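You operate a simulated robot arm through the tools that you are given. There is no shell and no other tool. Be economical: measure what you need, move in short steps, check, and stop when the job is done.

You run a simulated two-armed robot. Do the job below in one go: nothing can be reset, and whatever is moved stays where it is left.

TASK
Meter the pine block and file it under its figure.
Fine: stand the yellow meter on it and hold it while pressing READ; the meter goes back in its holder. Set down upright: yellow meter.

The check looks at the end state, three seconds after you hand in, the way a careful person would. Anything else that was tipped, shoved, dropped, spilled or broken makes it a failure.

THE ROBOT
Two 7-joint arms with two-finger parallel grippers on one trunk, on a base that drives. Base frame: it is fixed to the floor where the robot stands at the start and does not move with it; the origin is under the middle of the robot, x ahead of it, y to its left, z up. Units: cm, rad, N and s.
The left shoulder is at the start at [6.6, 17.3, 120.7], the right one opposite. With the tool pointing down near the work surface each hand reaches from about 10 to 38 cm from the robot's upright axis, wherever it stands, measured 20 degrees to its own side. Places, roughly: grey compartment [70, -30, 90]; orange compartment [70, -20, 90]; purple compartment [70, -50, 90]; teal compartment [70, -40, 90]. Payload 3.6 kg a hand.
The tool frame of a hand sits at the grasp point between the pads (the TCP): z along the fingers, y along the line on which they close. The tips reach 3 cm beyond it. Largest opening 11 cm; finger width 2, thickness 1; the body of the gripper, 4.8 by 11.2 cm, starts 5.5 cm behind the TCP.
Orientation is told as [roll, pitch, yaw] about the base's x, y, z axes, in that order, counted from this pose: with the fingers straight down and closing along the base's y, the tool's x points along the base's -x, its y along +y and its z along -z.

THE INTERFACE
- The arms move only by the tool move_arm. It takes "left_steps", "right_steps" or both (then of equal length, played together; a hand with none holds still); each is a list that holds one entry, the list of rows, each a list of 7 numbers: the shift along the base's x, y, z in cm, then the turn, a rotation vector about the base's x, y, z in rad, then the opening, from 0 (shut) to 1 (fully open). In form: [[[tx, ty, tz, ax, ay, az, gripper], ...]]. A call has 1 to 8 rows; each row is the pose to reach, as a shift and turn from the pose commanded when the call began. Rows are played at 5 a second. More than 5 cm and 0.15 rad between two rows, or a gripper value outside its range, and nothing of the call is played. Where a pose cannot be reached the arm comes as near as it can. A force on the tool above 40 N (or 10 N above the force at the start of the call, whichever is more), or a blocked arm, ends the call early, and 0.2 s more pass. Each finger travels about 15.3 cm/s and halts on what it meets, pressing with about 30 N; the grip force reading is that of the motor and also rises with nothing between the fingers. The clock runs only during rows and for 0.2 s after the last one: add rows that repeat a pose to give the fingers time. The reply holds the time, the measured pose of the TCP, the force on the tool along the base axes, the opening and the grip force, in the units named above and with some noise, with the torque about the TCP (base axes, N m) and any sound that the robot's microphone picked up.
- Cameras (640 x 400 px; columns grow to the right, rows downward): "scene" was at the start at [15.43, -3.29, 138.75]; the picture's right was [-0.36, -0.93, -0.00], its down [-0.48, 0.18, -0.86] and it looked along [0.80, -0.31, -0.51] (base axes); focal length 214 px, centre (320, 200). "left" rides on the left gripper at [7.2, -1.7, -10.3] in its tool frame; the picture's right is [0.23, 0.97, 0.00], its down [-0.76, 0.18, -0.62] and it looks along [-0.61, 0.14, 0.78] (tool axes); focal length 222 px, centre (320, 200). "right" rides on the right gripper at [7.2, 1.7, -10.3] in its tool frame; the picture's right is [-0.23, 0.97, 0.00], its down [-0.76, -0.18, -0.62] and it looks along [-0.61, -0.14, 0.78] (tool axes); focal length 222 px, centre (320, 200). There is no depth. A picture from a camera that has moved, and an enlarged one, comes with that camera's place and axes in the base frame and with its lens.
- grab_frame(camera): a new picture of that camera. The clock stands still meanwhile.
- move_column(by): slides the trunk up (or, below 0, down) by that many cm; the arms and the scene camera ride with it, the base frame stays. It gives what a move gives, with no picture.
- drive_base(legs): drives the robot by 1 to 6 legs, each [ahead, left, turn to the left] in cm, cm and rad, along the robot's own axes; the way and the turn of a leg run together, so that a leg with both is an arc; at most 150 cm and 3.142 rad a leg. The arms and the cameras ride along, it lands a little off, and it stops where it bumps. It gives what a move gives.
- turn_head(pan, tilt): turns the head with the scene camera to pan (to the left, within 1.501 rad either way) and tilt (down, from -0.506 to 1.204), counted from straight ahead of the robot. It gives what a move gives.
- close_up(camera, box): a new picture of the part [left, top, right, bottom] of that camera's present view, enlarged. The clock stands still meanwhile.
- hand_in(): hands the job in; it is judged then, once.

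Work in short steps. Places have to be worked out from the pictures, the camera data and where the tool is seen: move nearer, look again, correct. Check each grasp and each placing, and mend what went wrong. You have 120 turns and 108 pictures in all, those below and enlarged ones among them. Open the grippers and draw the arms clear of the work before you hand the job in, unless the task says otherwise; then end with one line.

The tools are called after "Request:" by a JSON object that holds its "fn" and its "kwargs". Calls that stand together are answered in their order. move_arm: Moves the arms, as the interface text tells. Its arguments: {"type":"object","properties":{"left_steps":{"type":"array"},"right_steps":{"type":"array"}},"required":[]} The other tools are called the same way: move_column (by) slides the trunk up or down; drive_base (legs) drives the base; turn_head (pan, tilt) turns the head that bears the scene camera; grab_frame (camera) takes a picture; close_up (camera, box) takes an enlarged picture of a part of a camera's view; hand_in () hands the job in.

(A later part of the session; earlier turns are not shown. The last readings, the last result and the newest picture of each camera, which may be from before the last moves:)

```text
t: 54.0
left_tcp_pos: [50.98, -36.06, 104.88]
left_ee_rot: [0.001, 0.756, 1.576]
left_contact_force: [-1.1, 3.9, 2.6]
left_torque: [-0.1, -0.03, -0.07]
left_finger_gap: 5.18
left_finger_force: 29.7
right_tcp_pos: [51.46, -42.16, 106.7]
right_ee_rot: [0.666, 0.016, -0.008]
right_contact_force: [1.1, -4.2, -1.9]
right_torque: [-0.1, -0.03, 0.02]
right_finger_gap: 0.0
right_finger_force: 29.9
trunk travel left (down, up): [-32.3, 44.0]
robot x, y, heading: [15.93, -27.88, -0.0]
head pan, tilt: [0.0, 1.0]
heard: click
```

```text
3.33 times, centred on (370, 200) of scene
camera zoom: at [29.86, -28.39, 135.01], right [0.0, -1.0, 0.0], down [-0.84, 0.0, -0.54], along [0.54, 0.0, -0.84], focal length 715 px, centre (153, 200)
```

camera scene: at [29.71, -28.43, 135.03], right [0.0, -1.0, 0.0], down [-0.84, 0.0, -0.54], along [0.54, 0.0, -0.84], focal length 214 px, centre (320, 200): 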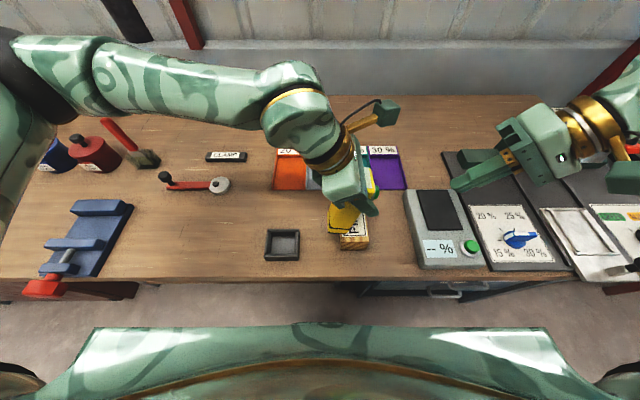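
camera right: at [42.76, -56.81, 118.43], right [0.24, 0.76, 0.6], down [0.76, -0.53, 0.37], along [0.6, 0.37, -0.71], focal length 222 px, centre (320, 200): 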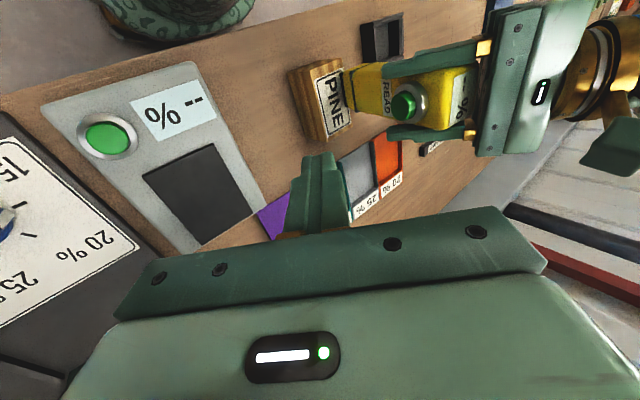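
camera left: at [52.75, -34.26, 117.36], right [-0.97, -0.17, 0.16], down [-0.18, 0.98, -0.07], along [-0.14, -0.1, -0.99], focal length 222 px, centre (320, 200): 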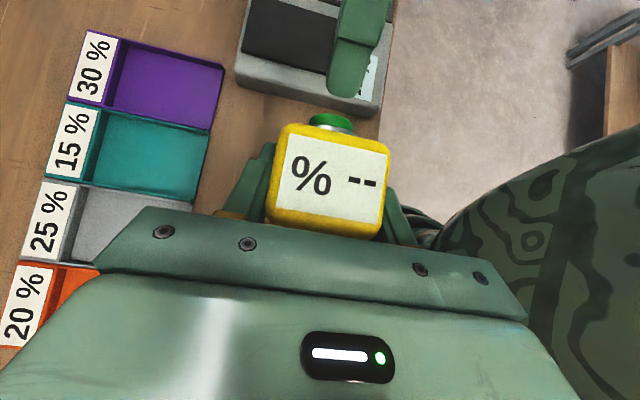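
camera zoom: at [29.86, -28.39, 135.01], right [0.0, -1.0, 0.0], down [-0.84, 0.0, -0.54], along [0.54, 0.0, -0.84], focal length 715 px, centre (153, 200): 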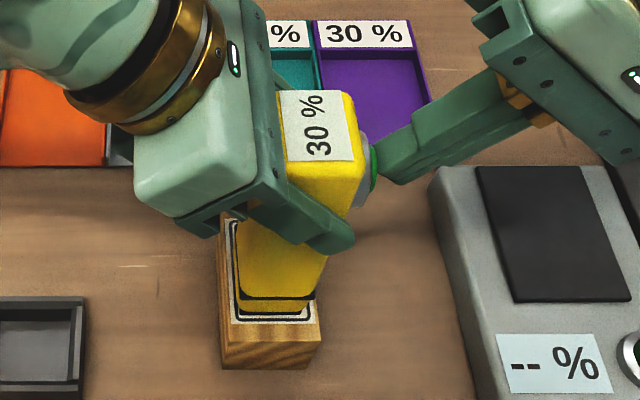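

It clicked and the display reads 30 %. I verify with the left camera.

Request:
{"fn": "close_up", "kwargs": {"camera": "left", "box": [250, 90, 410, 240]}}

```text
2.67 times, centred on (330, 165) of left
camera zoom: at [52.77, -34.26, 117.35], right [-0.97, -0.17, 0.16], down [-0.18, 0.98, -0.07], along [-0.14, -0.1, -0.99], focal length 592 px, centre (293, 293)
```

zoom: 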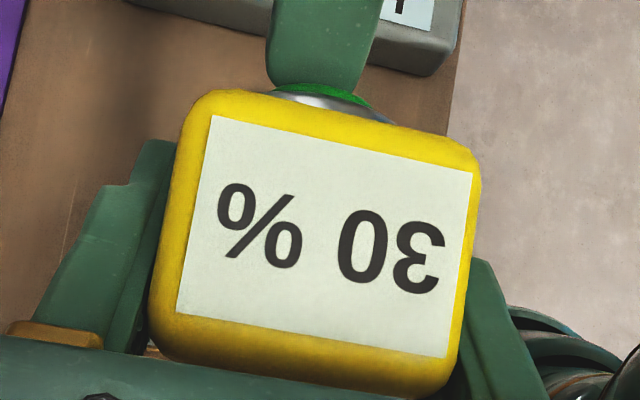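

The figure is 30 %, so the block belongs in the purple compartment. I retract the right hand well away.

Request:
{"fn": "move_arm", "kwargs": {"right_steps": [[[0, -2, 0, 0, 0, 0, 0], [0, -5, 1, 0, 0, 0, 0], [0, -9, 3, 0, 0, 0, 0], [0, -12, 6, -0.1, 0, 0, 0], [0, -15, 9, -0.2, 0, 0, 0], [0, -17, 12, -0.33, 0, 0, 0], [0, -18, 14, -0.46, 0, 0, 0], [0, -19, 15, -0.6, 0, 0, 0.3]]]}}

Request:
{"fn": "move_arm", "kwargs": {"left_steps": [[[0, 0, 0, 0, 0, 0, 0.45], [0, 0, 0, 0, 0, 0, 0.6], [0, 0, 0, 0.12, 0, 0, 0.75], [0, 0, 0, 0.25, 0, 0, 0.75], [0, 0, 0, 0.38, 0, 0, 0.75], [0, 0, 0, 0.51, 0, 0, 0.75], [0, 0, 0, 0.64, 0, 0, 0.75], [0, 0, 0, 0.756, 0, 0, 0.75]]]}}

Request:
{"fn": "grab_frame", "kwargs": {"camera": "scene"}}

Request:
{"fn": "grab_frame", "kwargs": {"camera": "left"}}

```text
t: 55.8
left_tcp_pos: [50.86, -35.96, 104.83]
left_ee_rot: [-0.001, 0.753, 1.576]
left_contact_force: [-0.6, 0.5, 0.7]
left_torque: [-0.03, -0.03, 0.04]
left_finger_gap: 5.2
left_finger_force: 30.1
right_tcp_pos: [51.55, -61.25, 120.74]
right_ee_rot: [0.065, 0.007, -0.013]
right_contact_force: [-0.9, 0.1, 0.4]
right_torque: [0.03, -0.08, -0.03]
right_finger_gap: 3.31
right_finger_force: 0.1
right hand out of reach, approached as far as the arm can: row 6, 7, 8
trunk travel left (down, up): [-32.3, 44.0]
robot x, y, heading: [16.04, -28.13, -0.002]
head pan, tilt: [0.0, 1.0]
```

```text
t: 57.6
left_tcp_pos: [50.92, -36.21, 104.85]
left_ee_rot: [0.0, -0.005, 1.577]
left_contact_force: [-0.1, -0.9, -0.9]
left_torque: [0.04, 0.01, 0.0]
left_finger_gap: 8.23
left_finger_force: 0.1
right_tcp_pos: [51.77, -61.48, 120.59]
right_ee_rot: [0.065, 0.005, -0.014]
right_contact_force: [0.1, 0.6, 0.7]
right_torque: [0.02, -0.01, -0.02]
right_finger_gap: 3.31
right_finger_force: 0.2
trunk travel left (down, up): [-32.3, 44.0]
robot x, y, heading: [15.92, -28.65, -0.0]
head pan, tilt: [0.0, 1.0]
```

```text
37 pictures are left
camera scene: at [29.83, -28.47, 135.01], right [0.0, -1.0, 0.0], down [-0.84, 0.0, -0.54], along [0.54, 0.0, -0.84], focal length 214 px, centre (320, 200)
```

scene: 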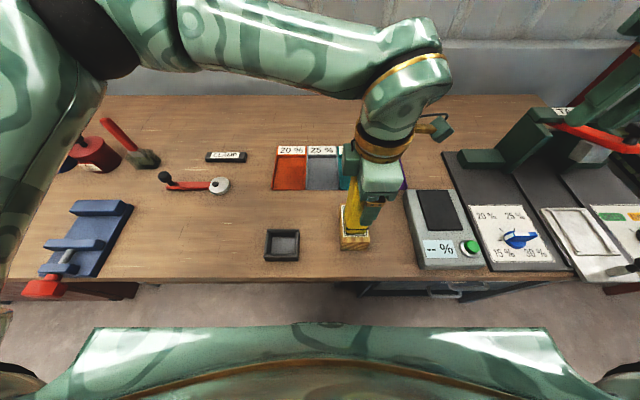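

```text
36 pictures are left
camera left: at [52.68, -43.42, 115.21], right [-0.97, -0.23, 0.0], down [-0.18, 0.76, 0.62], along [-0.14, 0.61, -0.78], focal length 222 px, centre (320, 200)
```

left: 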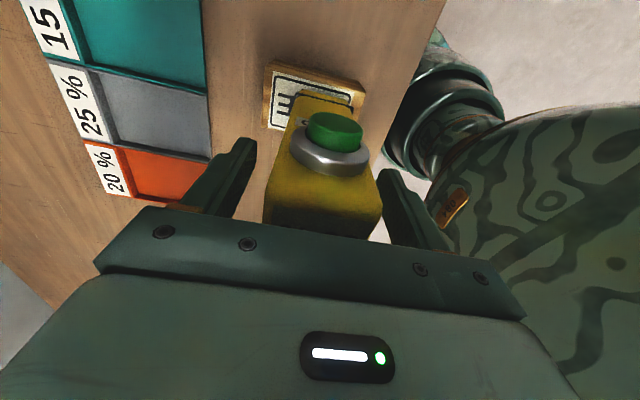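

The hand is upright again around the standing meter. I grip and lift.

Request:
{"fn": "move_arm", "kwargs": {"left_steps": [[[0, 0, -0.4, 0, 0, 0, 0.75], [0, 0, -0.4, 0, 0, 0, 0.6], [0, 0, -0.4, 0, 0, 0, 0.45], [0, 0, -0.4, 0, 0, 0, 0.3], [0, 0, -0.4, 0, 0, 0, 0.3], [0, 0, -0.4, 0, 0, 0, 0.3]]]}}

Request:
{"fn": "move_arm", "kwargs": {"left_steps": [[[0, 0, 1, 0, 0, 0, 0.3], [0, 0, 4, 0, 0, 0, 0.3], [0, 0, 7, 0, 0, -0.1, 0.3], [0, 0, 8, 0, 0, -0.24, 0.3], [0, 0, 8, 0, 0, -0.38, 0.3], [0, 0, 8, 0, 0, -0.52, 0.3], [0, 0, 8, 0, 0, -0.66, 0.3], [0, 0, 8, 0, 0, -0.8, 0.3]]]}}

Request:
{"fn": "move_arm", "kwargs": {"left_steps": [[[-0.3, 2, 0, 0, 0, -0.13, 0.3], [-1, 5, 0, 0, 0, -0.26, 0.3], [-1.8, 8, 0, 0, 0, -0.39, 0.3], [-2.6, 11, 0, 0, 0, -0.52, 0.3], [-3.2, 14, 0, 0, 0, -0.65, 0.3], [-3.4, 16, 0, 0, 0, -0.775, 0.3], [-3.4, 16, 0, 0, 0, -0.775, 0.3]]]}}

Request:
{"fn": "close_up", "kwargs": {"camera": "scene", "box": [220, 140, 400, 280]}}

Request:
{"fn": "grab_frame", "kwargs": {"camera": "left"}}

```text
t: 59.0
left_tcp_pos: [50.97, -36.09, 104.54]
left_ee_rot: [-0.003, -0.001, 1.576]
left_contact_force: [1.0, -0.8, -0.1]
left_torque: [-0.05, -0.07, 0.01]
left_finger_gap: 5.16
left_finger_force: 29.9
right_tcp_pos: [51.85, -61.46, 120.76]
right_ee_rot: [0.067, 0.007, -0.013]
right_contact_force: [0.5, 0.4, -0.7]
right_torque: [0.01, -0.03, -0.04]
right_finger_gap: 3.32
right_finger_force: 0.1
trunk travel left (down, up): [-32.3, 44.0]
robot x, y, heading: [15.99, -28.23, -0.002]
head pan, tilt: [0.0, 1.0]
```

```text
t: 60.8
left_tcp_pos: [51.07, -36.03, 112.44]
left_ee_rot: [-0.003, 0.0, 0.773]
left_contact_force: [0.8, 0.1, -2.0]
left_torque: [-0.01, 0.01, -0.01]
left_finger_gap: 5.15
left_finger_force: 30.1
right_tcp_pos: [51.71, -61.43, 120.75]
right_ee_rot: [0.066, 0.005, -0.013]
right_contact_force: [-0.3, 0.2, 0.5]
right_torque: [-0.02, -0.02, 0.04]
right_finger_gap: 3.31
right_finger_force: 0.0
trunk travel left (down, up): [-32.3, 44.0]
robot x, y, heading: [16.25, -27.97, 0.001]
head pan, tilt: [0.0, 1.0]
```

```text
t: 62.4
left_tcp_pos: [47.85, -20.15, 112.53]
left_ee_rot: [-0.003, 0.0, -0.001]
left_contact_force: [-0.3, 1.0, -2.7]
left_torque: [-0.01, 0.0, 0.03]
left_finger_gap: 5.17
left_finger_force: 30.3
right_tcp_pos: [51.75, -61.52, 120.69]
right_ee_rot: [0.065, 0.005, -0.014]
right_contact_force: [1.1, -0.4, -0.1]
right_torque: [0.01, 0.02, 0.0]
right_finger_gap: 3.3
right_finger_force: 0.0
trunk travel left (down, up): [-32.3, 44.0]
robot x, y, heading: [16.0, -28.47, -0.007]
head pan, tilt: [0.0, 1.0]
```

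```text
2.86 times, centred on (310, 210) of scene
camera zoom: at [29.87, -28.42, 135.01], right [0.0, -1.0, 0.0], down [-0.84, 0.0, -0.54], along [0.54, 0.0, -0.84], focal length 613 px, centre (349, 171)
```

zoom: 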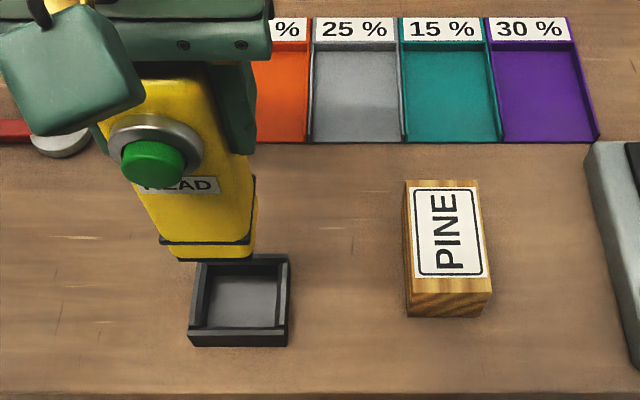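

```text
34 pictures are left
camera left: at [40.56, -21.69, 122.96], right [-0.23, 0.97, 0.0], down [0.76, 0.18, 0.62], along [0.61, 0.14, -0.78], focal length 222 px, centre (320, 200)
```

left: 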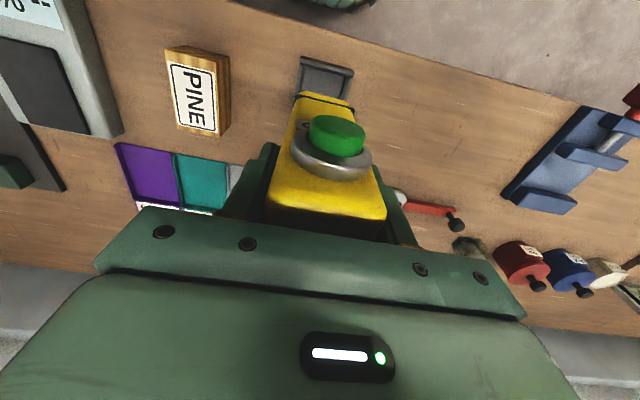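

Holder centre comes out at about (47.65,−20.05) and the meter base at about y −20.15, close to aligned. I lower to just above the rim and inspect.

Request:
{"fn": "move_arm", "kwargs": {"left_steps": [[[-0.1, 0.1, -3, 0, 0, 0, 0.3], [-0.1, 0.1, -6, 0, 0, 0, 0.3], [-0.1, 0.1, -8, 0, 0, 0, 0.3], [-0.1, 0.1, -9, 0, 0, 0, 0.3], [-0.1, 0.1, -9, 0, 0, 0, 0.3]]]}}

Request:
{"fn": "close_up", "kwargs": {"camera": "scene", "box": [240, 195, 320, 275]}}

Request:
{"fn": "close_up", "kwargs": {"camera": "left", "box": [240, 40, 420, 160]}}

```text
t: 63.6
left_tcp_pos: [47.46, -19.87, 103.29]
left_ee_rot: [-0.004, 0.0, 0.001]
left_contact_force: [0.0, -0.6, -2.0]
left_torque: [0.01, 0.03, 0.0]
left_finger_gap: 5.2
left_finger_force: 29.9
right_tcp_pos: [51.78, -61.44, 120.67]
right_ee_rot: [0.065, 0.004, -0.013]
right_contact_force: [-0.1, -0.2, 1.0]
right_torque: [-0.02, 0.02, -0.01]
right_finger_gap: 3.31
right_finger_force: 0.1
trunk travel left (down, up): [-32.3, 44.0]
robot x, y, heading: [16.06, -28.52, -0.002]
head pan, tilt: [0.0, 1.0]
```

```text
5.00 times, centred on (280, 235) of scene
camera zoom: at [29.85, -28.37, 135.01], right [0.0, -1.0, 0.0], down [-0.84, 0.0, -0.54], along [0.54, 0.0, -0.84], focal length 1072 px, centre (520, 25)
```

zoom: 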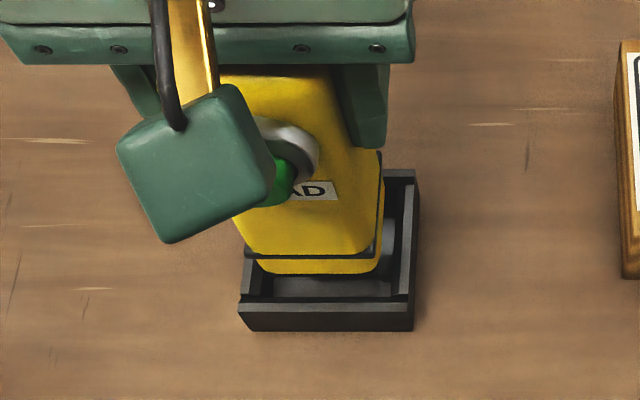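

```text
3.33 times, centred on (330, 100) of left
camera zoom: at [40.35, -21.55, 113.72], right [-0.23, 0.97, 0.0], down [0.76, 0.18, 0.62], along [0.61, 0.14, -0.78], focal length 740 px, centre (287, 533)
```

zoom: 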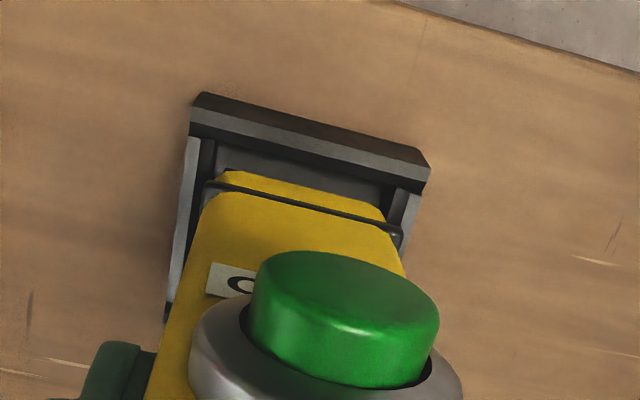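

The base is aligned within about 0.2 cm. I shift −0.15 in y, lower into the holder and watch the force.

Request:
{"fn": "move_arm", "kwargs": {"left_steps": [[[0.1, -0.15, -0.4, 0, 0, 0, 0.3], [0.1, -0.15, -0.8, 0, 0, 0, 0.3], [0.1, -0.15, -1.2, 0, 0, 0, 0.3], [0.1, -0.15, -1.6, 0, 0, 0, 0.3], [0.1, -0.15, -1.9, 0, 0, 0, 0.3], [0.1, -0.15, -1.9, 0, 0, 0, 0.3]]]}}

Request:
{"fn": "close_up", "kwargs": {"camera": "scene", "box": [240, 195, 320, 275]}}

```text
t: 65.0
left_tcp_pos: [47.57, -20.0, 101.55]
left_ee_rot: [-0.003, -0.001, 0.001]
left_contact_force: [-0.1, 0.4, -2.2]
left_torque: [-0.02, -0.01, 0.02]
left_finger_gap: 5.19
left_finger_force: 29.7
right_tcp_pos: [51.81, -61.44, 120.61]
right_ee_rot: [0.067, 0.006, -0.013]
right_contact_force: [0.4, 0.4, 0.8]
right_torque: [-0.03, 0.0, -0.01]
right_finger_gap: 3.32
right_finger_force: 0.0
trunk travel left (down, up): [-32.3, 44.0]
robot x, y, heading: [16.03, -28.29, 0.002]
head pan, tilt: [0.0, 1.0]
```

```text
5.00 times, centred on (280, 235) of scene
camera zoom: at [29.86, -28.38, 135.01], right [0.0, -1.0, 0.0], down [-0.84, 0.0, -0.54], along [0.54, 0.0, -0.84], focal length 1072 px, centre (520, 25)
```

zoom: 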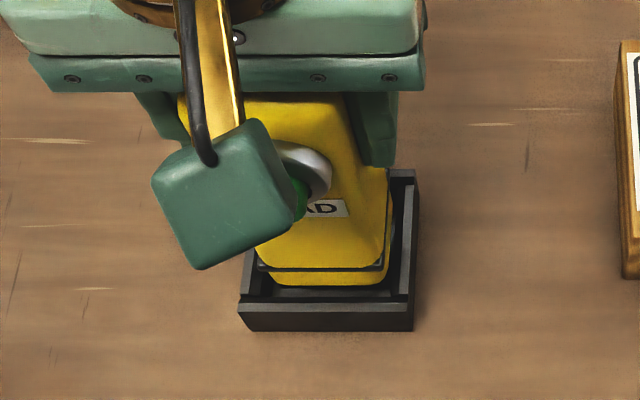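

Entering the holder cleanly with no side force. I continue down to contact.

Request:
{"fn": "move_arm", "kwargs": {"left_steps": [[[0, 0, -0.4, 0, 0, 0, 0.3], [0, 0, -0.8, 0, 0, 0, 0.3], [0, 0, -1.1, 0, 0, 0, 0.3], [0, 0, -1.1, 0, 0, 0, 0.3]]]}}

Request:
{"fn": "move_arm", "kwargs": {"left_steps": [[[0, 0, -0.2, 0, 0, 0, 0.3], [0, 0, -0.4, 0, 0, 0, 0.3], [0, 0, -0.4, 0, 0, 0, 0.3]]]}}

Request:
{"fn": "close_up", "kwargs": {"camera": "scene", "box": [240, 195, 320, 275]}}

```text
t: 66.0
left_tcp_pos: [47.69, -20.06, 100.56]
left_ee_rot: [-0.005, 0.001, 0.0]
left_contact_force: [-0.9, 1.2, -1.3]
left_torque: [0.23, 0.02, -0.02]
left_finger_gap: 5.18
left_finger_force: 30.5
right_tcp_pos: [51.84, -61.34, 120.77]
right_ee_rot: [0.063, 0.005, -0.014]
right_contact_force: [-0.3, -0.2, 0.7]
right_torque: [0.03, -0.04, 0.02]
right_finger_gap: 3.27
right_finger_force: 0.0
trunk travel left (down, up): [-32.3, 44.0]
robot x, y, heading: [15.4, -28.27, -0.001]
head pan, tilt: [0.0, 1.0]
```

```text
t: 66.8
left_tcp_pos: [47.69, -19.94, 100.13]
left_ee_rot: [-0.003, -0.001, 0.001]
left_contact_force: [-0.2, 4.5, -1.0]
left_torque: [0.62, 0.02, -0.11]
left_finger_gap: 5.19
left_finger_force: 29.5
right_tcp_pos: [51.69, -61.47, 120.73]
right_ee_rot: [0.064, 0.005, -0.014]
right_contact_force: [-0.7, -0.8, 0.1]
right_torque: [0.0, 0.02, 0.05]
right_finger_gap: 3.31
right_finger_force: 0.2
trunk travel left (down, up): [-32.3, 44.0]
robot x, y, heading: [15.92, -28.16, -0.004]
head pan, tilt: [0.0, 1.0]
```

```text
5.00 times, centred on (280, 235) of scene
camera zoom: at [29.86, -28.31, 135.01], right [0.0, -1.0, 0.0], down [-0.84, 0.0, -0.54], along [0.54, 0.0, -0.84], focal length 1072 px, centre (520, 25)
```

zoom: 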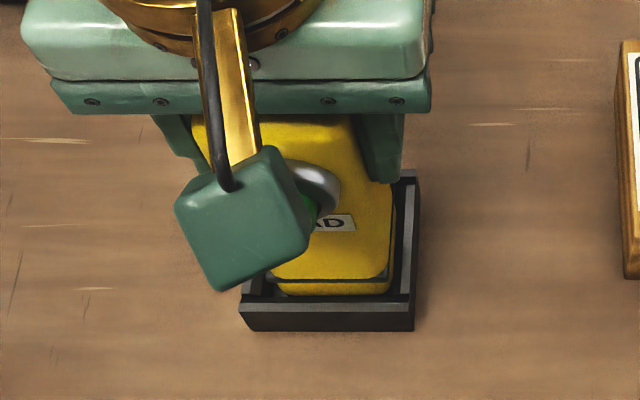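

There is a slight +y side force, so the meter touches the right wall. I shift +0.3 in y and continue down gently.

Request:
{"fn": "move_arm", "kwargs": {"left_steps": [[[0, 0.2, 0, 0, 0, 0, 0.3], [0, 0.35, 0, 0, 0, 0, 0.3], [0, 0.35, -0.2, 0, 0, 0, 0.3], [0, 0.35, -0.2, 0, 0, 0, 0.3]]]}}

Request:
{"fn": "move_arm", "kwargs": {"left_steps": [[[0, 0, -0.15, 0, 0, 0, 0.3], [0, 0, -0.3, 0, 0, 0, 0.3], [0, 0, -0.3, 0, 0, 0, 0.3]]]}}

```text
t: 67.8
left_tcp_pos: [47.6, -19.72, 99.74]
left_ee_rot: [-0.005, -0.001, 0.0]
left_contact_force: [1.1, -0.2, -2.9]
left_torque: [0.03, -0.01, -0.03]
left_finger_gap: 5.2
left_finger_force: 30.1
right_tcp_pos: [51.7, -61.31, 120.79]
right_ee_rot: [0.064, 0.005, -0.015]
right_contact_force: [-0.3, 0.7, 0.2]
right_torque: [-0.02, -0.01, -0.02]
right_finger_gap: 3.34
right_finger_force: 0.0
trunk travel left (down, up): [-32.3, 44.0]
robot x, y, heading: [16.07, -28.51, 0.001]
head pan, tilt: [0.0, 1.0]
```

```text
t: 68.6
left_tcp_pos: [47.61, -19.82, 99.51]
left_ee_rot: [-0.002, 0.001, -0.001]
left_contact_force: [1.1, -0.1, -2.0]
left_torque: [0.0, 0.03, 0.0]
left_finger_gap: 5.18
left_finger_force: 30.6
right_tcp_pos: [51.77, -61.43, 120.66]
right_ee_rot: [0.065, 0.007, -0.014]
right_contact_force: [-0.8, 0.4, 0.7]
right_torque: [-0.01, 0.01, 0.01]
right_finger_gap: 3.28
right_finger_force: 0.2
trunk travel left (down, up): [-32.3, 44.0]
robot x, y, heading: [15.84, -28.41, -0.003]
head pan, tilt: [0.0, 1.0]
```

Side force is gone and it's still hanging free. I lower a bit more.

Request:
{"fn": "move_arm", "kwargs": {"left_steps": [[[0, 0, -0.15, 0, 0, 0, 0.3], [0, 0, -0.3, 0, 0, 0, 0.3], [0, 0, -0.3, 0, 0, 0, 0.3]]]}}

Request:
{"fn": "close_up", "kwargs": {"camera": "scene", "box": [240, 195, 320, 275]}}

```text
t: 69.4
left_tcp_pos: [47.49, -19.63, 99.28]
left_ee_rot: [-0.003, -0.003, 0.002]
left_contact_force: [1.2, 2.3, 24.9]
left_torque: [0.86, -0.08, -0.04]
left_finger_gap: 5.13
left_finger_force: 30.1
right_tcp_pos: [51.61, -61.41, 120.81]
right_ee_rot: [0.067, 0.004, -0.012]
right_contact_force: [0.1, 0.3, -0.1]
right_torque: [-0.02, 0.0, 0.0]
right_finger_gap: 3.32
right_finger_force: 0.2
trunk travel left (down, up): [-32.3, 44.0]
robot x, y, heading: [15.84, -28.18, -0.001]
head pan, tilt: [0.0, 1.0]
```

```text
5.00 times, centred on (280, 235) of scene
camera zoom: at [29.73, -28.4, 135.05], right [0.0, -1.0, 0.0], down [-0.84, 0.0, -0.54], along [0.54, 0.0, -0.84], focal length 1072 px, centre (520, 25)
```

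zoom: 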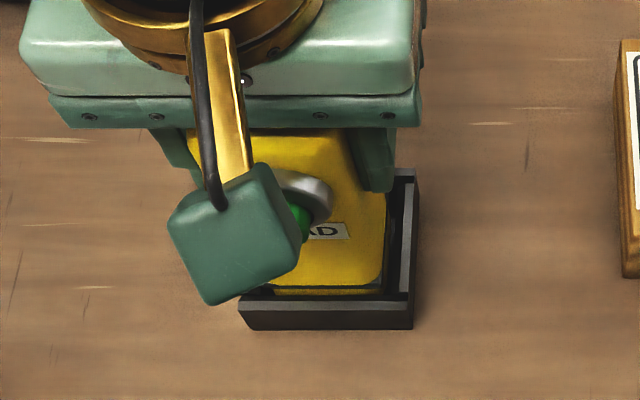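

It bottomed out (25 N). I relax slightly, open the fingers and rise.

Request:
{"fn": "move_arm", "kwargs": {"left_steps": [[[0, 0, 0.15, 0, 0, 0, 0.3], [0, 0, 0.15, 0, 0, 0, 0.45], [0, 0, 0.15, 0, 0, 0, 0.6], [0, 0, 0.15, 0, 0, 0, 0.9], [0, 0, 0.15, 0, 0, 0, 0.9]]]}}

Request:
{"fn": "move_arm", "kwargs": {"left_steps": [[[0, 0, 2, 0, 0, 0, 0.9], [0, 0, 5, 0, 0, 0, 0.9], [0, 0, 9, 0, 0, 0, 0.9], [0, 0, 13, 0, 0, 0, 0.9], [0, 0, 17, 0, 0, 0, 0.9], [0, 4, 20, 0, 0, 0, 0.9], [0, 8, 22, 0, 0, 0, 0.9]]]}}

Request:
{"fn": "grab_frame", "kwargs": {"camera": "scene"}}

Request:
{"fn": "close_up", "kwargs": {"camera": "scene", "box": [240, 130, 420, 280]}}

```text
t: 70.6
left_tcp_pos: [47.58, -19.7, 99.28]
left_ee_rot: [-0.004, 0.0, 0.0]
left_contact_force: [-0.1, -0.6, 0.8]
left_torque: [0.0, 0.02, 0.02]
left_finger_gap: 9.93
left_finger_force: 0.0
right_tcp_pos: [51.66, -61.4, 120.63]
right_ee_rot: [0.064, 0.004, -0.015]
right_contact_force: [0.7, -0.4, 0.2]
right_torque: [-0.02, -0.04, 0.0]
right_finger_gap: 3.29
right_finger_force: 0.1
trunk travel left (down, up): [-32.3, 44.0]
robot x, y, heading: [15.89, -28.09, -0.002]
head pan, tilt: [0.0, 1.0]
```

```text
t: 72.2
left_tcp_pos: [47.42, -11.56, 121.31]
left_ee_rot: [-0.004, -0.001, 0.001]
left_contact_force: [-0.2, 0.7, -0.3]
left_torque: [-0.03, 0.0, -0.01]
left_finger_gap: 9.9
left_finger_force: 0.1
right_tcp_pos: [51.69, -61.29, 120.62]
right_ee_rot: [0.065, 0.004, -0.015]
right_contact_force: [-0.2, -0.4, -0.2]
right_torque: [0.01, 0.02, 0.02]
right_finger_gap: 3.27
right_finger_force: 0.0
trunk travel left (down, up): [-32.3, 44.0]
robot x, y, heading: [16.12, -28.43, 0.003]
head pan, tilt: [0.0, 1.0]
```

```text
28 pictures are left
camera scene: at [29.8, -28.31, 135.01], right [0.0, -1.0, 0.0], down [-0.84, 0.0, -0.54], along [0.54, 0.0, -0.84], focal length 214 px, centre (320, 200)
```

scene: 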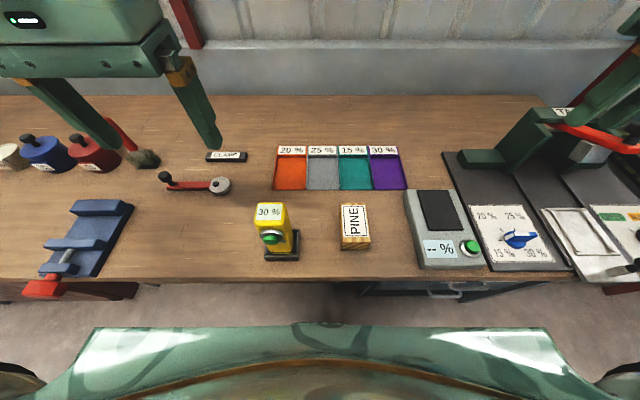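

```text
2.67 times, centred on (330, 205) of scene
camera zoom: at [29.8, -28.31, 135.01], right [0.0, -1.0, 0.0], down [-0.84, 0.0, -0.54], along [0.54, 0.0, -0.84], focal length 572 px, centre (293, 187)
```

zoom: 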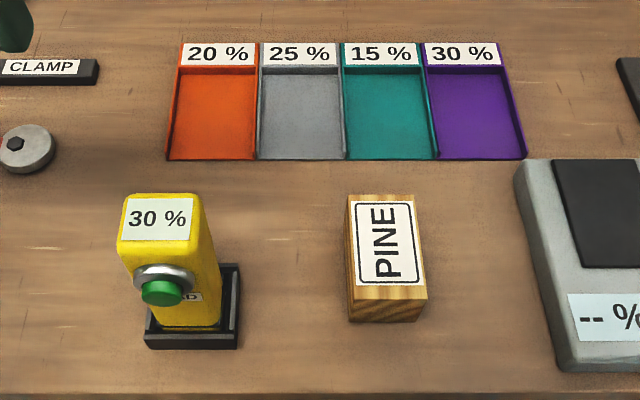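

The meter is back upright in its holder, still showing 30 %. The purple compartment spans about x 63.5–76, y −43.3 to −52. The body clears the table edge by about 7 cm, so I drive 5 cm ahead and test the right hand's reach over purple with a forward-pitched tool.

Request:
{"fn": "drive_base", "kwargs": {"legs": [[5, 0, 0]]}}

Request:
{"fn": "move_arm", "kwargs": {"right_steps": [[[0, 0, 0, 0, -0.12, 0, 0.5], [0, 2, 0, 0, -0.24, 0, 0.7], [0, 5, 0, 0, -0.36, 0, 0.9], [1, 8, -1, 0, -0.48, 0, 1], [3, 11, -3, 0, -0.6, 0, 1], [6, 13, -5, 0, -0.6, 0, 1], [9, 14, -7, 0, -0.6, 0, 1], [12, 14, -9, 0, -0.6, 0, 1]]]}}

Request:
{"fn": "grab_frame", "kwargs": {"camera": "scene"}}

```text
t: 73.1
left_tcp_pos: [52.92, -11.64, 121.22]
left_ee_rot: [-0.003, 0.003, -0.002]
left_contact_force: [1.6, -0.9, -0.1]
left_torque: [-0.01, 0.04, -0.01]
left_finger_gap: 9.9
left_finger_force: 0.0
right_tcp_pos: [57.12, -61.57, 120.52]
right_ee_rot: [0.064, 0.008, -0.018]
right_contact_force: [-0.3, 0.2, -0.2]
right_torque: [0.01, 0.01, -0.01]
right_finger_gap: 3.29
right_finger_force: 0.1
trunk travel left (down, up): [-32.3, 44.0]
robot x, y, heading: [21.04, -28.33, -0.003]
head pan, tilt: [0.0, 1.0]
```

```text
t: 74.9
left_tcp_pos: [52.8, -11.77, 121.28]
left_ee_rot: [-0.004, 0.002, -0.001]
left_contact_force: [0.4, -0.2, 0.4]
left_torque: [0.0, 0.0, 0.02]
left_finger_gap: 9.89
left_finger_force: 0.1
right_tcp_pos: [68.89, -47.48, 111.62]
right_ee_rot: [0.079, -0.591, -0.019]
right_contact_force: [0.4, -0.7, -0.5]
right_torque: [0.0, 0.03, 0.0]
right_finger_gap: 11.02
right_finger_force: 0.2
trunk travel left (down, up): [-32.3, 44.0]
robot x, y, heading: [20.98, -28.51, -0.005]
head pan, tilt: [0.0, 1.0]
```

```text
26 pictures are left
camera scene: at [35.07, -28.44, 135.0], right [0.0, -1.0, 0.0], down [-0.84, 0.0, -0.54], along [0.54, 0.0, -0.84], focal length 214 px, centre (320, 200)
```

scene: 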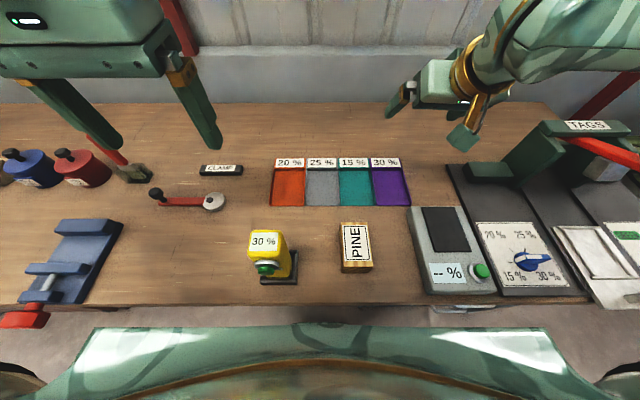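

It reaches there without limit. I test the descent to z≈96 over purple, correcting the small residual roll too.

Request:
{"fn": "move_arm", "kwargs": {"right_steps": [[[0, 0, -4, -0.035, 0, 0.018, 1], [0.3, 0, -8, -0.07, 0, 0.018, 1], [0.6, 0, -12, -0.07, 0, 0.018, 1], [0.6, 0, -15, -0.07, 0, 0.018, 1], [0.6, 0, -15, -0.07, 0, 0.018, 1]]]}}

Request:
{"fn": "close_up", "kwargs": {"camera": "scene", "box": [300, 100, 500, 280]}}

```text
t: 76.1
left_tcp_pos: [52.61, -11.72, 121.39]
left_ee_rot: [-0.004, -0.001, -0.002]
left_contact_force: [-0.8, -0.7, 0.5]
left_torque: [-0.01, 0.0, 0.0]
left_finger_gap: 9.92
left_finger_force: 0.2
right_tcp_pos: [69.24, -47.39, 96.64]
right_ee_rot: [-0.008, -0.592, 0.044]
right_contact_force: [0.2, 0.1, 0.2]
right_torque: [0.02, 0.0, 0.01]
right_finger_gap: 10.97
right_finger_force: 0.0
trunk travel left (down, up): [-32.3, 44.0]
robot x, y, heading: [21.03, -28.0, -0.003]
head pan, tilt: [0.0, 1.0]
```

```text
2.22 times, centred on (400, 190) of scene
camera zoom: at [34.96, -28.41, 135.02], right [0.0, -1.0, 0.0], down [-0.84, 0.0, -0.54], along [0.54, 0.0, -0.84], focal length 477 px, centre (142, 222)
```

zoom: 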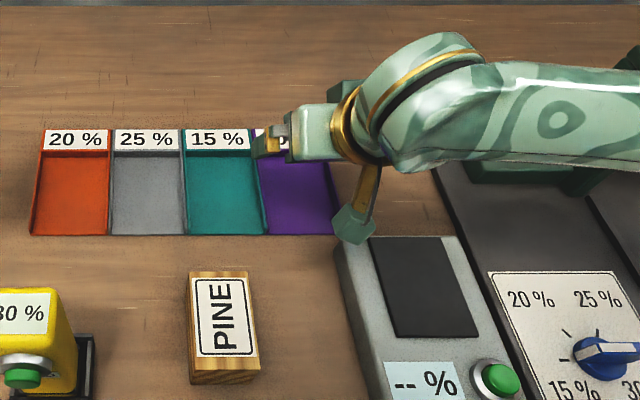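

Reach is fine with this pitched pose. Block centre is at about (51.5,−35.9). I bring the right hand, same pitch, to hover above the block.

Request:
{"fn": "move_arm", "kwargs": {"right_steps": [[[0, 0, 4, 0, 0, 0, 1], [-2, 1, 8, 0, 0, 0, 1], [-6, 3, 10, 0, 0, 0, 1], [-10, 5.5, 10, 0, 0, 0, 1], [-14, 8, 10, 0, 0, 0, 1], [-17, 10, 9, 0, 0, -0.02, 1], [-18.8, 11.5, 7, 0, 0, -0.04, 1], [-18.8, 11.5, 4.5, 0, 0, -0.04, 1]]]}}

Request:
{"fn": "close_up", "kwargs": {"camera": "scene", "box": [280, 150, 440, 290]}}

Request:
{"fn": "grab_frame", "kwargs": {"camera": "right"}}

```text
t: 77.7
left_tcp_pos: [52.72, -11.73, 121.35]
left_ee_rot: [-0.003, 0.002, -0.003]
left_contact_force: [-1.2, 0.1, -0.6]
left_torque: [0.01, -0.02, -0.02]
left_finger_gap: 9.91
left_finger_force: 0.1
right_tcp_pos: [54.9, -34.34, 105.2]
right_ee_rot: [-0.017, -0.614, 0.023]
right_contact_force: [4.7, 1.0, -1.2]
right_torque: [-0.07, -0.09, -0.2]
right_finger_gap: 10.99
right_finger_force: 0.0
right hand out of reach, approached as far as the arm can: row 4, 5, 6, 7
trunk travel left (down, up): [-32.3, 44.0]
robot x, y, heading: [21.03, -28.52, -0.006]
head pan, tilt: [0.0, 1.0]
stopped in row 7 (right hand): the force on the tool passed its limit at 101 N (the readings are from after the stop); the commanded pose is now the measured one
```

```text
2.86 times, centred on (360, 220) of scene
camera zoom: at [35.01, -28.39, 135.0], right [0.0, -1.0, 0.0], down [-0.84, 0.0, -0.54], along [0.54, 0.0, -0.84], focal length 613 px, centre (206, 143)
```

zoom: 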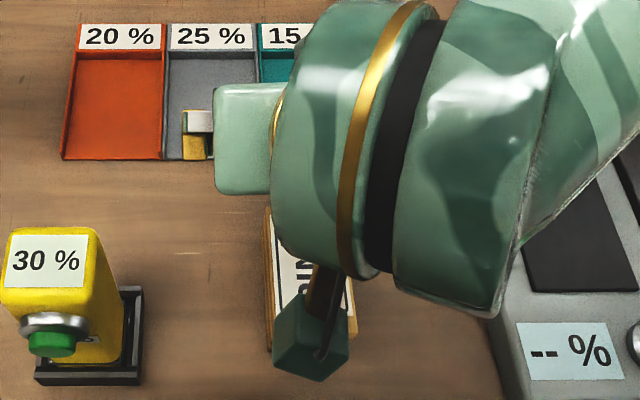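

```text
23 pictures are left
camera right: at [42.81, -32.8, 109.41], right [0.17, 0.98, 0.12], down [0.27, -0.16, 0.95], along [0.95, -0.13, -0.29], focal length 222 px, centre (320, 200)
```

right: 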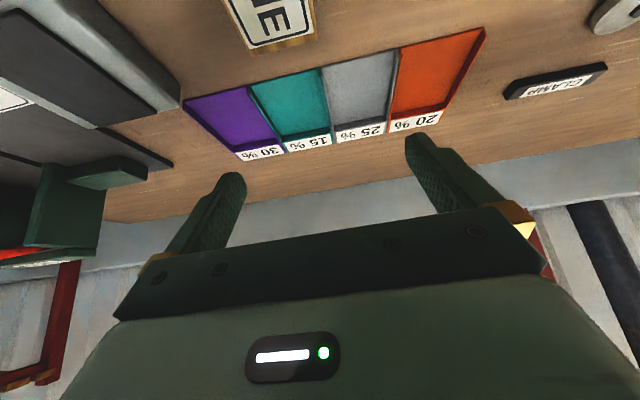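

The pitched arm is too folded this close to the body, so the force stop was likely arm against torso; nothing on the table moved. I move the arm forward and back the base 10 cm for the pick.

Request:
{"fn": "move_arm", "kwargs": {"right_steps": [[[2, -0.5, 0.5, 0, 0, 0, 1], [4, -1, 1, 0, 0, 0, 1], [6, -1.6, 1.5, 0, 0, 0, 1], [6, -1.6, 1.5, 0, 0, 0, 1]]]}}

Request:
{"fn": "drive_base", "kwargs": {"legs": [[-10, 0, 0]]}}

Request:
{"fn": "grab_frame", "kwargs": {"camera": "scene"}}

```text
t: 78.7
left_tcp_pos: [52.61, -11.65, 121.43]
left_ee_rot: [-0.003, 0.0, -0.003]
left_contact_force: [-0.1, -0.3, -0.5]
left_torque: [0.01, 0.01, -0.01]
left_finger_gap: 9.89
left_finger_force: 0.1
right_tcp_pos: [60.93, -35.88, 106.72]
right_ee_rot: [-0.016, -0.613, 0.025]
right_contact_force: [0.0, -0.4, 0.4]
right_torque: [0.01, -0.01, -0.01]
right_finger_gap: 11.01
right_finger_force: 0.0
trunk travel left (down, up): [-32.3, 44.0]
robot x, y, heading: [21.0, -28.41, -0.003]
head pan, tilt: [0.0, 1.0]
```

```text
t: 79.8
left_tcp_pos: [42.29, -11.56, 121.42]
left_ee_rot: [-0.003, -0.001, 0.0]
left_contact_force: [0.2, 0.7, 0.2]
left_torque: [-0.02, -0.04, -0.01]
left_finger_gap: 9.91
left_finger_force: 0.0
right_tcp_pos: [50.48, -35.85, 106.73]
right_ee_rot: [-0.017, -0.617, 0.027]
right_contact_force: [-0.4, -0.1, 0.8]
right_torque: [-0.04, 0.0, -0.01]
right_finger_gap: 11.01
right_finger_force: 0.2
trunk travel left (down, up): [-32.3, 44.0]
robot x, y, heading: [10.88, -28.42, 0.002]
head pan, tilt: [0.0, 1.0]
```

```text
22 pictures are left
camera scene: at [24.65, -28.35, 135.02], right [0.0, -1.0, 0.0], down [-0.84, 0.0, -0.54], along [0.54, 0.0, -0.84], focal length 214 px, centre (320, 200)
```

scene: 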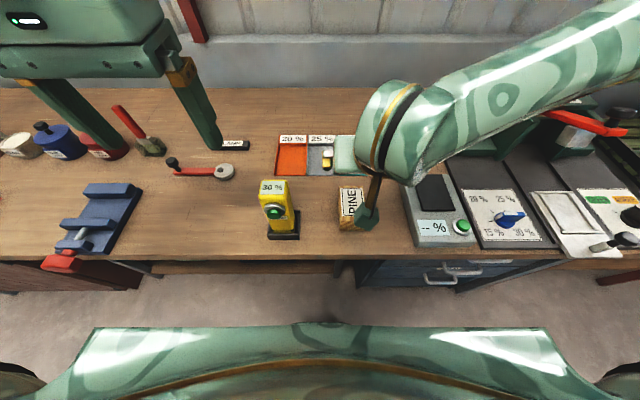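

The hand is now right over the block. I descend partway and check straddling.

Request:
{"fn": "move_arm", "kwargs": {"right_steps": [[[0, 0, -3, 0.01, 0, -0.02, 1], [0, 0, -6, 0.017, 0, -0.04, 1], [0, 0, -8, 0.017, 0, -0.04, 1], [0, 0, -8, 0.017, 0, -0.04, 1]]]}}

Request:
{"fn": "grab_frame", "kwargs": {"camera": "right"}}

Request:
{"fn": "close_up", "kwargs": {"camera": "scene", "box": [280, 150, 420, 270]}}

```text
t: 80.8
left_tcp_pos: [42.38, -11.59, 121.32]
left_ee_rot: [-0.004, 0.0, 0.0]
left_contact_force: [-0.8, -0.5, -0.3]
left_torque: [0.0, 0.02, 0.01]
left_finger_gap: 9.91
left_finger_force: 0.1
right_tcp_pos: [50.54, -35.94, 98.68]
right_ee_rot: [0.003, -0.613, -0.027]
right_contact_force: [0.5, 0.0, -0.4]
right_torque: [0.02, 0.04, -0.01]
right_finger_gap: 10.97
right_finger_force: 0.0
trunk travel left (down, up): [-32.3, 44.0]
robot x, y, heading: [10.89, -28.26, 0.001]
head pan, tilt: [0.0, 1.0]
```

```text
21 pictures are left
camera right: at [38.49, -33.96, 102.92], right [0.21, 0.97, 0.13], down [0.26, -0.19, 0.95], along [0.94, -0.16, -0.29], focal length 222 px, centre (320, 200)
```

right: 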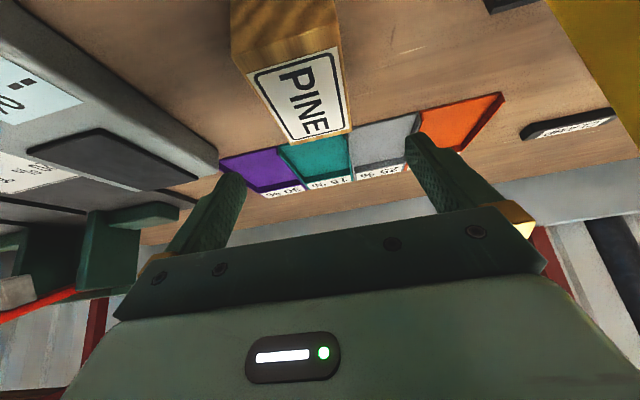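

```text
3.33 times, centred on (350, 210) of scene
camera zoom: at [24.74, -28.34, 135.02], right [0.0, -1.0, 0.0], down [-0.84, 0.0, -0.54], along [0.54, 0.0, -0.84], focal length 715 px, centre (220, 167)
```

zoom: 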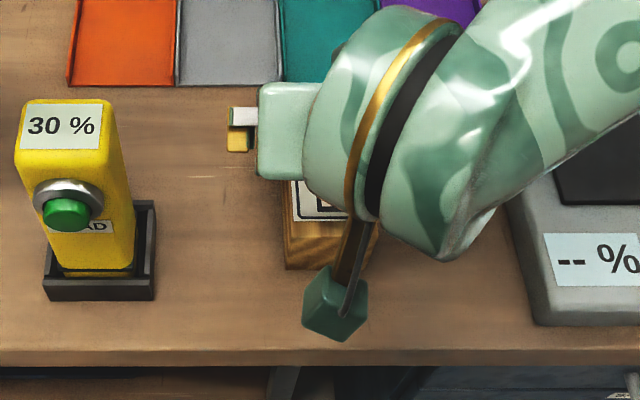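

Symmetric about the block. I descend to TCP z≈92.4 and close gently.

Request:
{"fn": "move_arm", "kwargs": {"right_steps": [[[0, 0, -2, 0, 0, 0, 1], [0, 0, -4, 0, 0, 0, 1], [0, 0, -6.2, 0, 0, 0, 1], [0, 0, -6.2, 0, 0, 0, 0.75], [0, 0, -6.2, 0, 0, 0, 0.55], [0, 0, -6.2, 0, 0, 0, 0.4], [0, 0, -6.2, 0, 0, 0, 0.4], [0, 0, -6.2, 0, 0, 0, 0.4]]]}}

Request:
{"fn": "grab_frame", "kwargs": {"camera": "right"}}

```text
t: 82.6
left_tcp_pos: [42.46, -11.6, 121.33]
left_ee_rot: [-0.005, 0.0, 0.0]
left_contact_force: [0.0, 0.7, -0.4]
left_torque: [-0.04, 0.0, 0.0]
left_finger_gap: 9.88
left_finger_force: 0.0
right_tcp_pos: [50.5, -35.99, 92.72]
right_ee_rot: [0.004, -0.613, -0.027]
right_contact_force: [-0.7, 0.4, -0.4]
right_torque: [0.03, -0.01, 0.04]
right_finger_gap: 5.95
right_finger_force: 29.8
trunk travel left (down, up): [-32.3, 44.0]
robot x, y, heading: [10.89, -28.35, 0.0]
head pan, tilt: [0.0, 1.0]
```

```text
19 pictures are left
camera right: at [38.53, -34.09, 96.93], right [0.21, 0.97, 0.13], down [0.26, -0.19, 0.95], along [0.94, -0.16, -0.29], focal length 222 px, centre (320, 200)
```

right: 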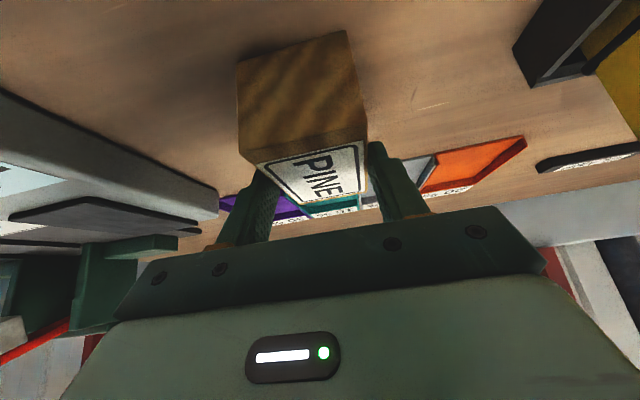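

Gripped (5.95 cm). I lift 10 cm and check that the block stays level.

Request:
{"fn": "move_arm", "kwargs": {"right_steps": [[[0, 0, 1, 0, 0, 0, 0.4], [0, 0, 3, 0, 0, 0, 0.4], [0, 0, 6, 0, 0, 0, 0.4], [0, 0, 10, 0, 0, 0, 0.4], [2, -1, 11, 0, 0, 0, 0.4], [4, -2, 12, 0, 0, 0, 0.4], [4, -2, 12, 0, 0, 0, 0.4]]]}}

Request:
{"fn": "grab_frame", "kwargs": {"camera": "right"}}

Request:
{"fn": "grab_frame", "kwargs": {"camera": "scene"}}

```text
t: 84.2
left_tcp_pos: [42.47, -11.66, 121.43]
left_ee_rot: [-0.004, -0.002, 0.0]
left_contact_force: [-0.4, -0.3, -0.2]
left_torque: [0.0, -0.02, 0.03]
left_finger_gap: 9.93
left_finger_force: 0.1
right_tcp_pos: [54.58, -37.99, 104.29]
right_ee_rot: [0.002, -0.615, -0.026]
right_contact_force: [-0.8, -0.1, -1.6]
right_torque: [0.01, 0.02, 0.0]
right_finger_gap: 5.94
right_finger_force: 29.8
trunk travel left (down, up): [-32.3, 44.0]
robot x, y, heading: [10.48, -28.51, -0.003]
head pan, tilt: [0.0, 1.0]
```

```text
18 pictures are left
camera right: at [42.64, -36.04, 108.58], right [0.21, 0.97, 0.13], down [0.26, -0.19, 0.95], along [0.94, -0.16, -0.29], focal length 222 px, centre (320, 200)
```

right: 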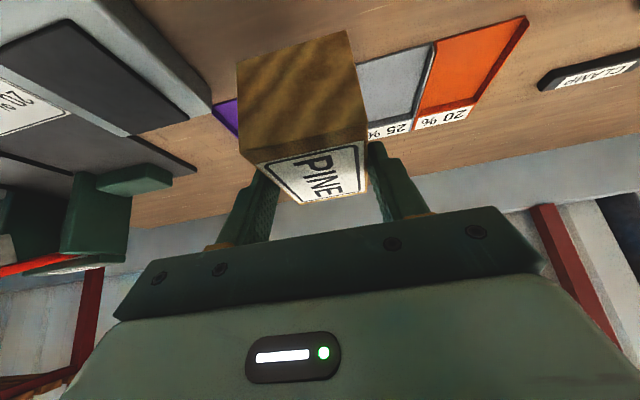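

```text
17 pictures are left
camera scene: at [24.8, -28.33, 135.01], right [0.0, -1.0, 0.0], down [-0.84, 0.0, -0.54], along [0.54, 0.0, -0.84], focal length 214 px, centre (320, 200)
```

scene: 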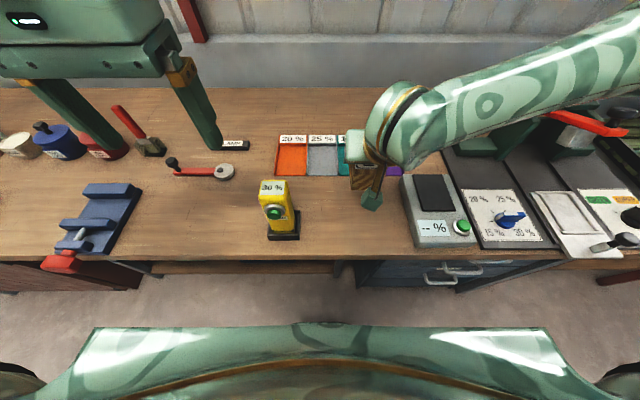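

Held level. I drive 10 cm ahead with the block high, then move over purple.

Request:
{"fn": "drive_base", "kwargs": {"legs": [[10, 0, 0]]}}

Request:
{"fn": "move_arm", "kwargs": {"right_steps": [[[0.8, -2, 0, 0, 0, 0.01, 0.4], [1.6, -4, 0, 0, 0, 0.02, 0.4], [2.6, -6, 0, 0, 0, 0.025, 0.4], [3.4, -8, 0, 0, 0, 0.025, 0.4], [4.2, -9.3, 0, 0, 0, 0.025, 0.4], [4.2, -9.3, -2, 0, 0, 0.025, 0.4], [4.2, -9.3, -4, 0, 0, 0.025, 0.4], [4.2, -9.3, -4, 0, 0, 0.025, 0.4]]]}}

Request:
{"fn": "close_up", "kwargs": {"camera": "scene", "box": [280, 130, 440, 250]}}

Request:
{"fn": "grab_frame", "kwargs": {"camera": "right"}}

```text
t: 85.4
left_tcp_pos: [52.99, -11.69, 121.46]
left_ee_rot: [-0.003, 0.002, -0.002]
left_contact_force: [0.4, 0.6, -0.2]
left_torque: [0.01, 0.01, 0.01]
left_finger_gap: 9.91
left_finger_force: 0.0
right_tcp_pos: [65.04, -38.14, 104.16]
right_ee_rot: [0.004, -0.613, -0.028]
right_contact_force: [0.2, 0.1, -1.6]
right_torque: [0.01, 0.04, -0.01]
right_finger_gap: 5.95
right_finger_force: 30.1
trunk travel left (down, up): [-32.3, 44.0]
robot x, y, heading: [21.17, -28.14, -0.003]
head pan, tilt: [0.0, 1.0]
```

```text
t: 87.2
left_tcp_pos: [52.79, -11.65, 121.36]
left_ee_rot: [-0.002, -0.001, -0.003]
left_contact_force: [-0.6, -0.1, 0.7]
left_torque: [-0.01, 0.0, 0.01]
left_finger_gap: 9.9
left_finger_force: 0.0
right_tcp_pos: [69.12, -47.4, 100.39]
right_ee_rot: [0.004, -0.613, -0.003]
right_contact_force: [-0.1, 0.3, -2.8]
right_torque: [0.04, 0.02, 0.02]
right_finger_gap: 5.98
right_finger_force: 30.0
trunk travel left (down, up): [-32.3, 44.0]
robot x, y, heading: [21.14, -28.5, -0.008]
head pan, tilt: [0.0, 1.0]
```

```text
3.33 times, centred on (360, 190) of scene
camera zoom: at [35.14, -28.41, 135.01], right [0.0, -1.0, 0.0], down [-0.84, 0.0, -0.54], along [0.54, 0.0, -0.84], focal length 715 px, centre (187, 233)
```

zoom: 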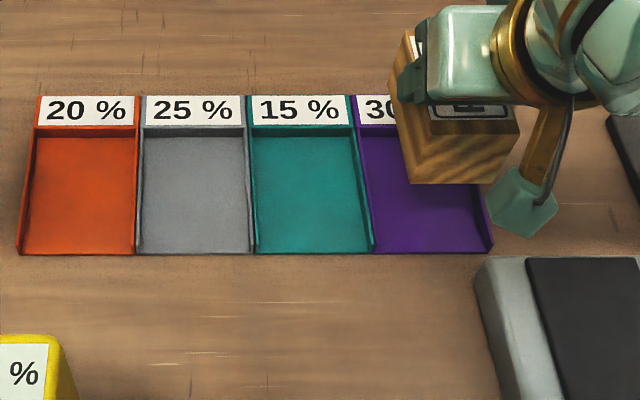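

```text
15 pictures are left
camera right: at [57.17, -45.72, 104.67], right [0.19, 0.97, 0.13], down [0.26, -0.18, 0.95], along [0.95, -0.14, -0.29], focal length 222 px, centre (320, 200)
```

right: 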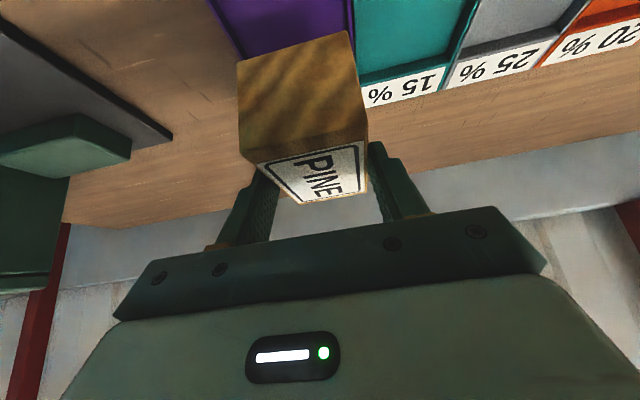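

The block is about 0.5 cm left of purple's centre line. I shift −0.5 in y and lower to just above the floor.

Request:
{"fn": "move_arm", "kwargs": {"right_steps": [[[-0.1, -0.5, -1, 0, 0, 0, 0.4], [-0.1, -0.5, -3, 0, 0, 0, 0.4], [-0.1, -0.5, -5, 0, 0, 0, 0.4], [-0.1, -0.5, -6, 0, 0, 0, 0.4], [-0.1, -0.5, -6, 0, 0, 0, 0.4]]]}}

Request:
{"fn": "close_up", "kwargs": {"camera": "scene", "box": [330, 140, 430, 215]}}

```text
t: 88.4
left_tcp_pos: [52.91, -11.8, 121.28]
left_ee_rot: [-0.003, 0.001, -0.002]
left_contact_force: [0.6, -0.2, 0.1]
left_torque: [-0.01, -0.03, -0.04]
left_finger_gap: 9.89
left_finger_force: 0.0
right_tcp_pos: [68.93, -47.92, 94.36]
right_ee_rot: [0.003, -0.613, -0.005]
right_contact_force: [0.2, 0.9, -1.7]
right_torque: [-0.01, 0.07, -0.01]
right_finger_gap: 5.98
right_finger_force: 29.8
trunk travel left (down, up): [-32.3, 44.0]
robot x, y, heading: [21.34, -28.69, -0.005]
head pan, tilt: [0.0, 1.0]
```

```text
5.33 times, centred on (380, 178) of scene
camera zoom: at [35.15, -28.43, 135.01], right [0.0, -1.0, 0.0], down [-0.84, 0.0, -0.54], along [0.54, 0.0, -0.84], focal length 1144 px, centre (0, 320)
```

zoom: 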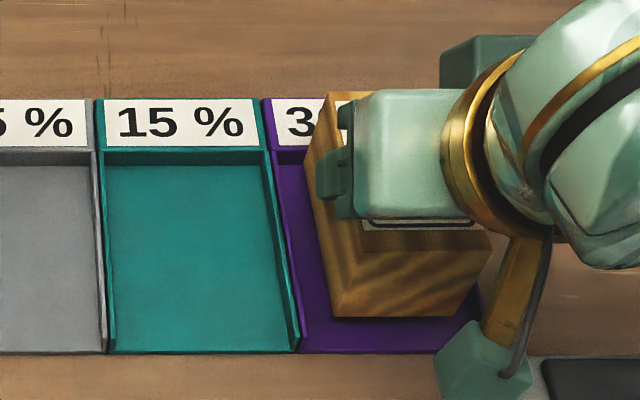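

Centred within the purple bay. I lower to contact in small steps.

Request:
{"fn": "move_arm", "kwargs": {"right_steps": [[[0, 0, -0.4, 0, 0, 0, 0.4], [0, 0, -0.7, 0, 0, 0, 0.4], [0, 0, -0.9, 0, 0, 0, 0.4], [0, 0, -0.9, 0, 0, 0, 0.4]]]}}

Request:
{"fn": "move_arm", "kwargs": {"right_steps": [[[0, 0, -0.15, 0, 0, 0, 0.4], [0, 0, -0.3, 0, 0, 0, 0.4], [0, 0, -0.3, 0, 0, 0, 0.4]]]}}

```text
t: 89.4
left_tcp_pos: [52.9, -11.81, 121.32]
left_ee_rot: [-0.004, -0.001, -0.002]
left_contact_force: [0.3, -0.3, -0.1]
left_torque: [-0.01, 0.0, 0.0]
left_finger_gap: 9.9
left_finger_force: 0.1
right_tcp_pos: [68.99, -47.8, 93.36]
right_ee_rot: [0.003, -0.611, -0.004]
right_contact_force: [0.3, 0.0, -1.9]
right_torque: [0.03, 0.03, -0.01]
right_finger_gap: 5.93
right_finger_force: 30.2
trunk travel left (down, up): [-32.3, 44.0]
robot x, y, heading: [21.01, -28.58, -0.002]
head pan, tilt: [0.0, 1.0]
```

```text
t: 90.2
left_tcp_pos: [52.88, -11.7, 121.25]
left_ee_rot: [-0.002, 0.001, -0.001]
left_contact_force: [-0.2, 0.0, 0.3]
left_torque: [0.01, 0.0, 0.03]
left_finger_gap: 9.89
left_finger_force: 0.1
right_tcp_pos: [69.06, -47.79, 93.12]
right_ee_rot: [0.004, -0.612, -0.001]
right_contact_force: [-0.2, 0.8, -1.6]
right_torque: [0.02, 0.07, 0.02]
right_finger_gap: 5.96
right_finger_force: 29.7
trunk travel left (down, up): [-32.3, 44.0]
robot x, y, heading: [21.37, -28.04, -0.005]
head pan, tilt: [0.0, 1.0]
```

Still hanging; a little more.

Request:
{"fn": "move_arm", "kwargs": {"right_steps": [[[0, 0, -0.15, 0, 0, 0, 0.4], [0, 0, -0.3, 0, 0, 0, 0.4], [0, 0, -0.3, 0, 0, 0, 0.4]]]}}

```text
t: 91.0
left_tcp_pos: [52.7, -11.6, 121.36]
left_ee_rot: [-0.002, 0.0, -0.001]
left_contact_force: [-0.3, 0.2, -0.4]
left_torque: [0.01, 0.01, 0.01]
left_finger_gap: 9.88
left_finger_force: 0.1
right_tcp_pos: [68.93, -47.8, 93.1]
right_ee_rot: [0.004, -0.619, -0.004]
right_contact_force: [3.6, -3.0, 17.6]
right_torque: [-0.13, 0.47, 0.13]
right_finger_gap: 5.97
right_finger_force: 30.0
trunk travel left (down, up): [-32.3, 44.0]
robot x, y, heading: [21.24, -28.43, -0.004]
head pan, tilt: [0.0, 1.0]
```

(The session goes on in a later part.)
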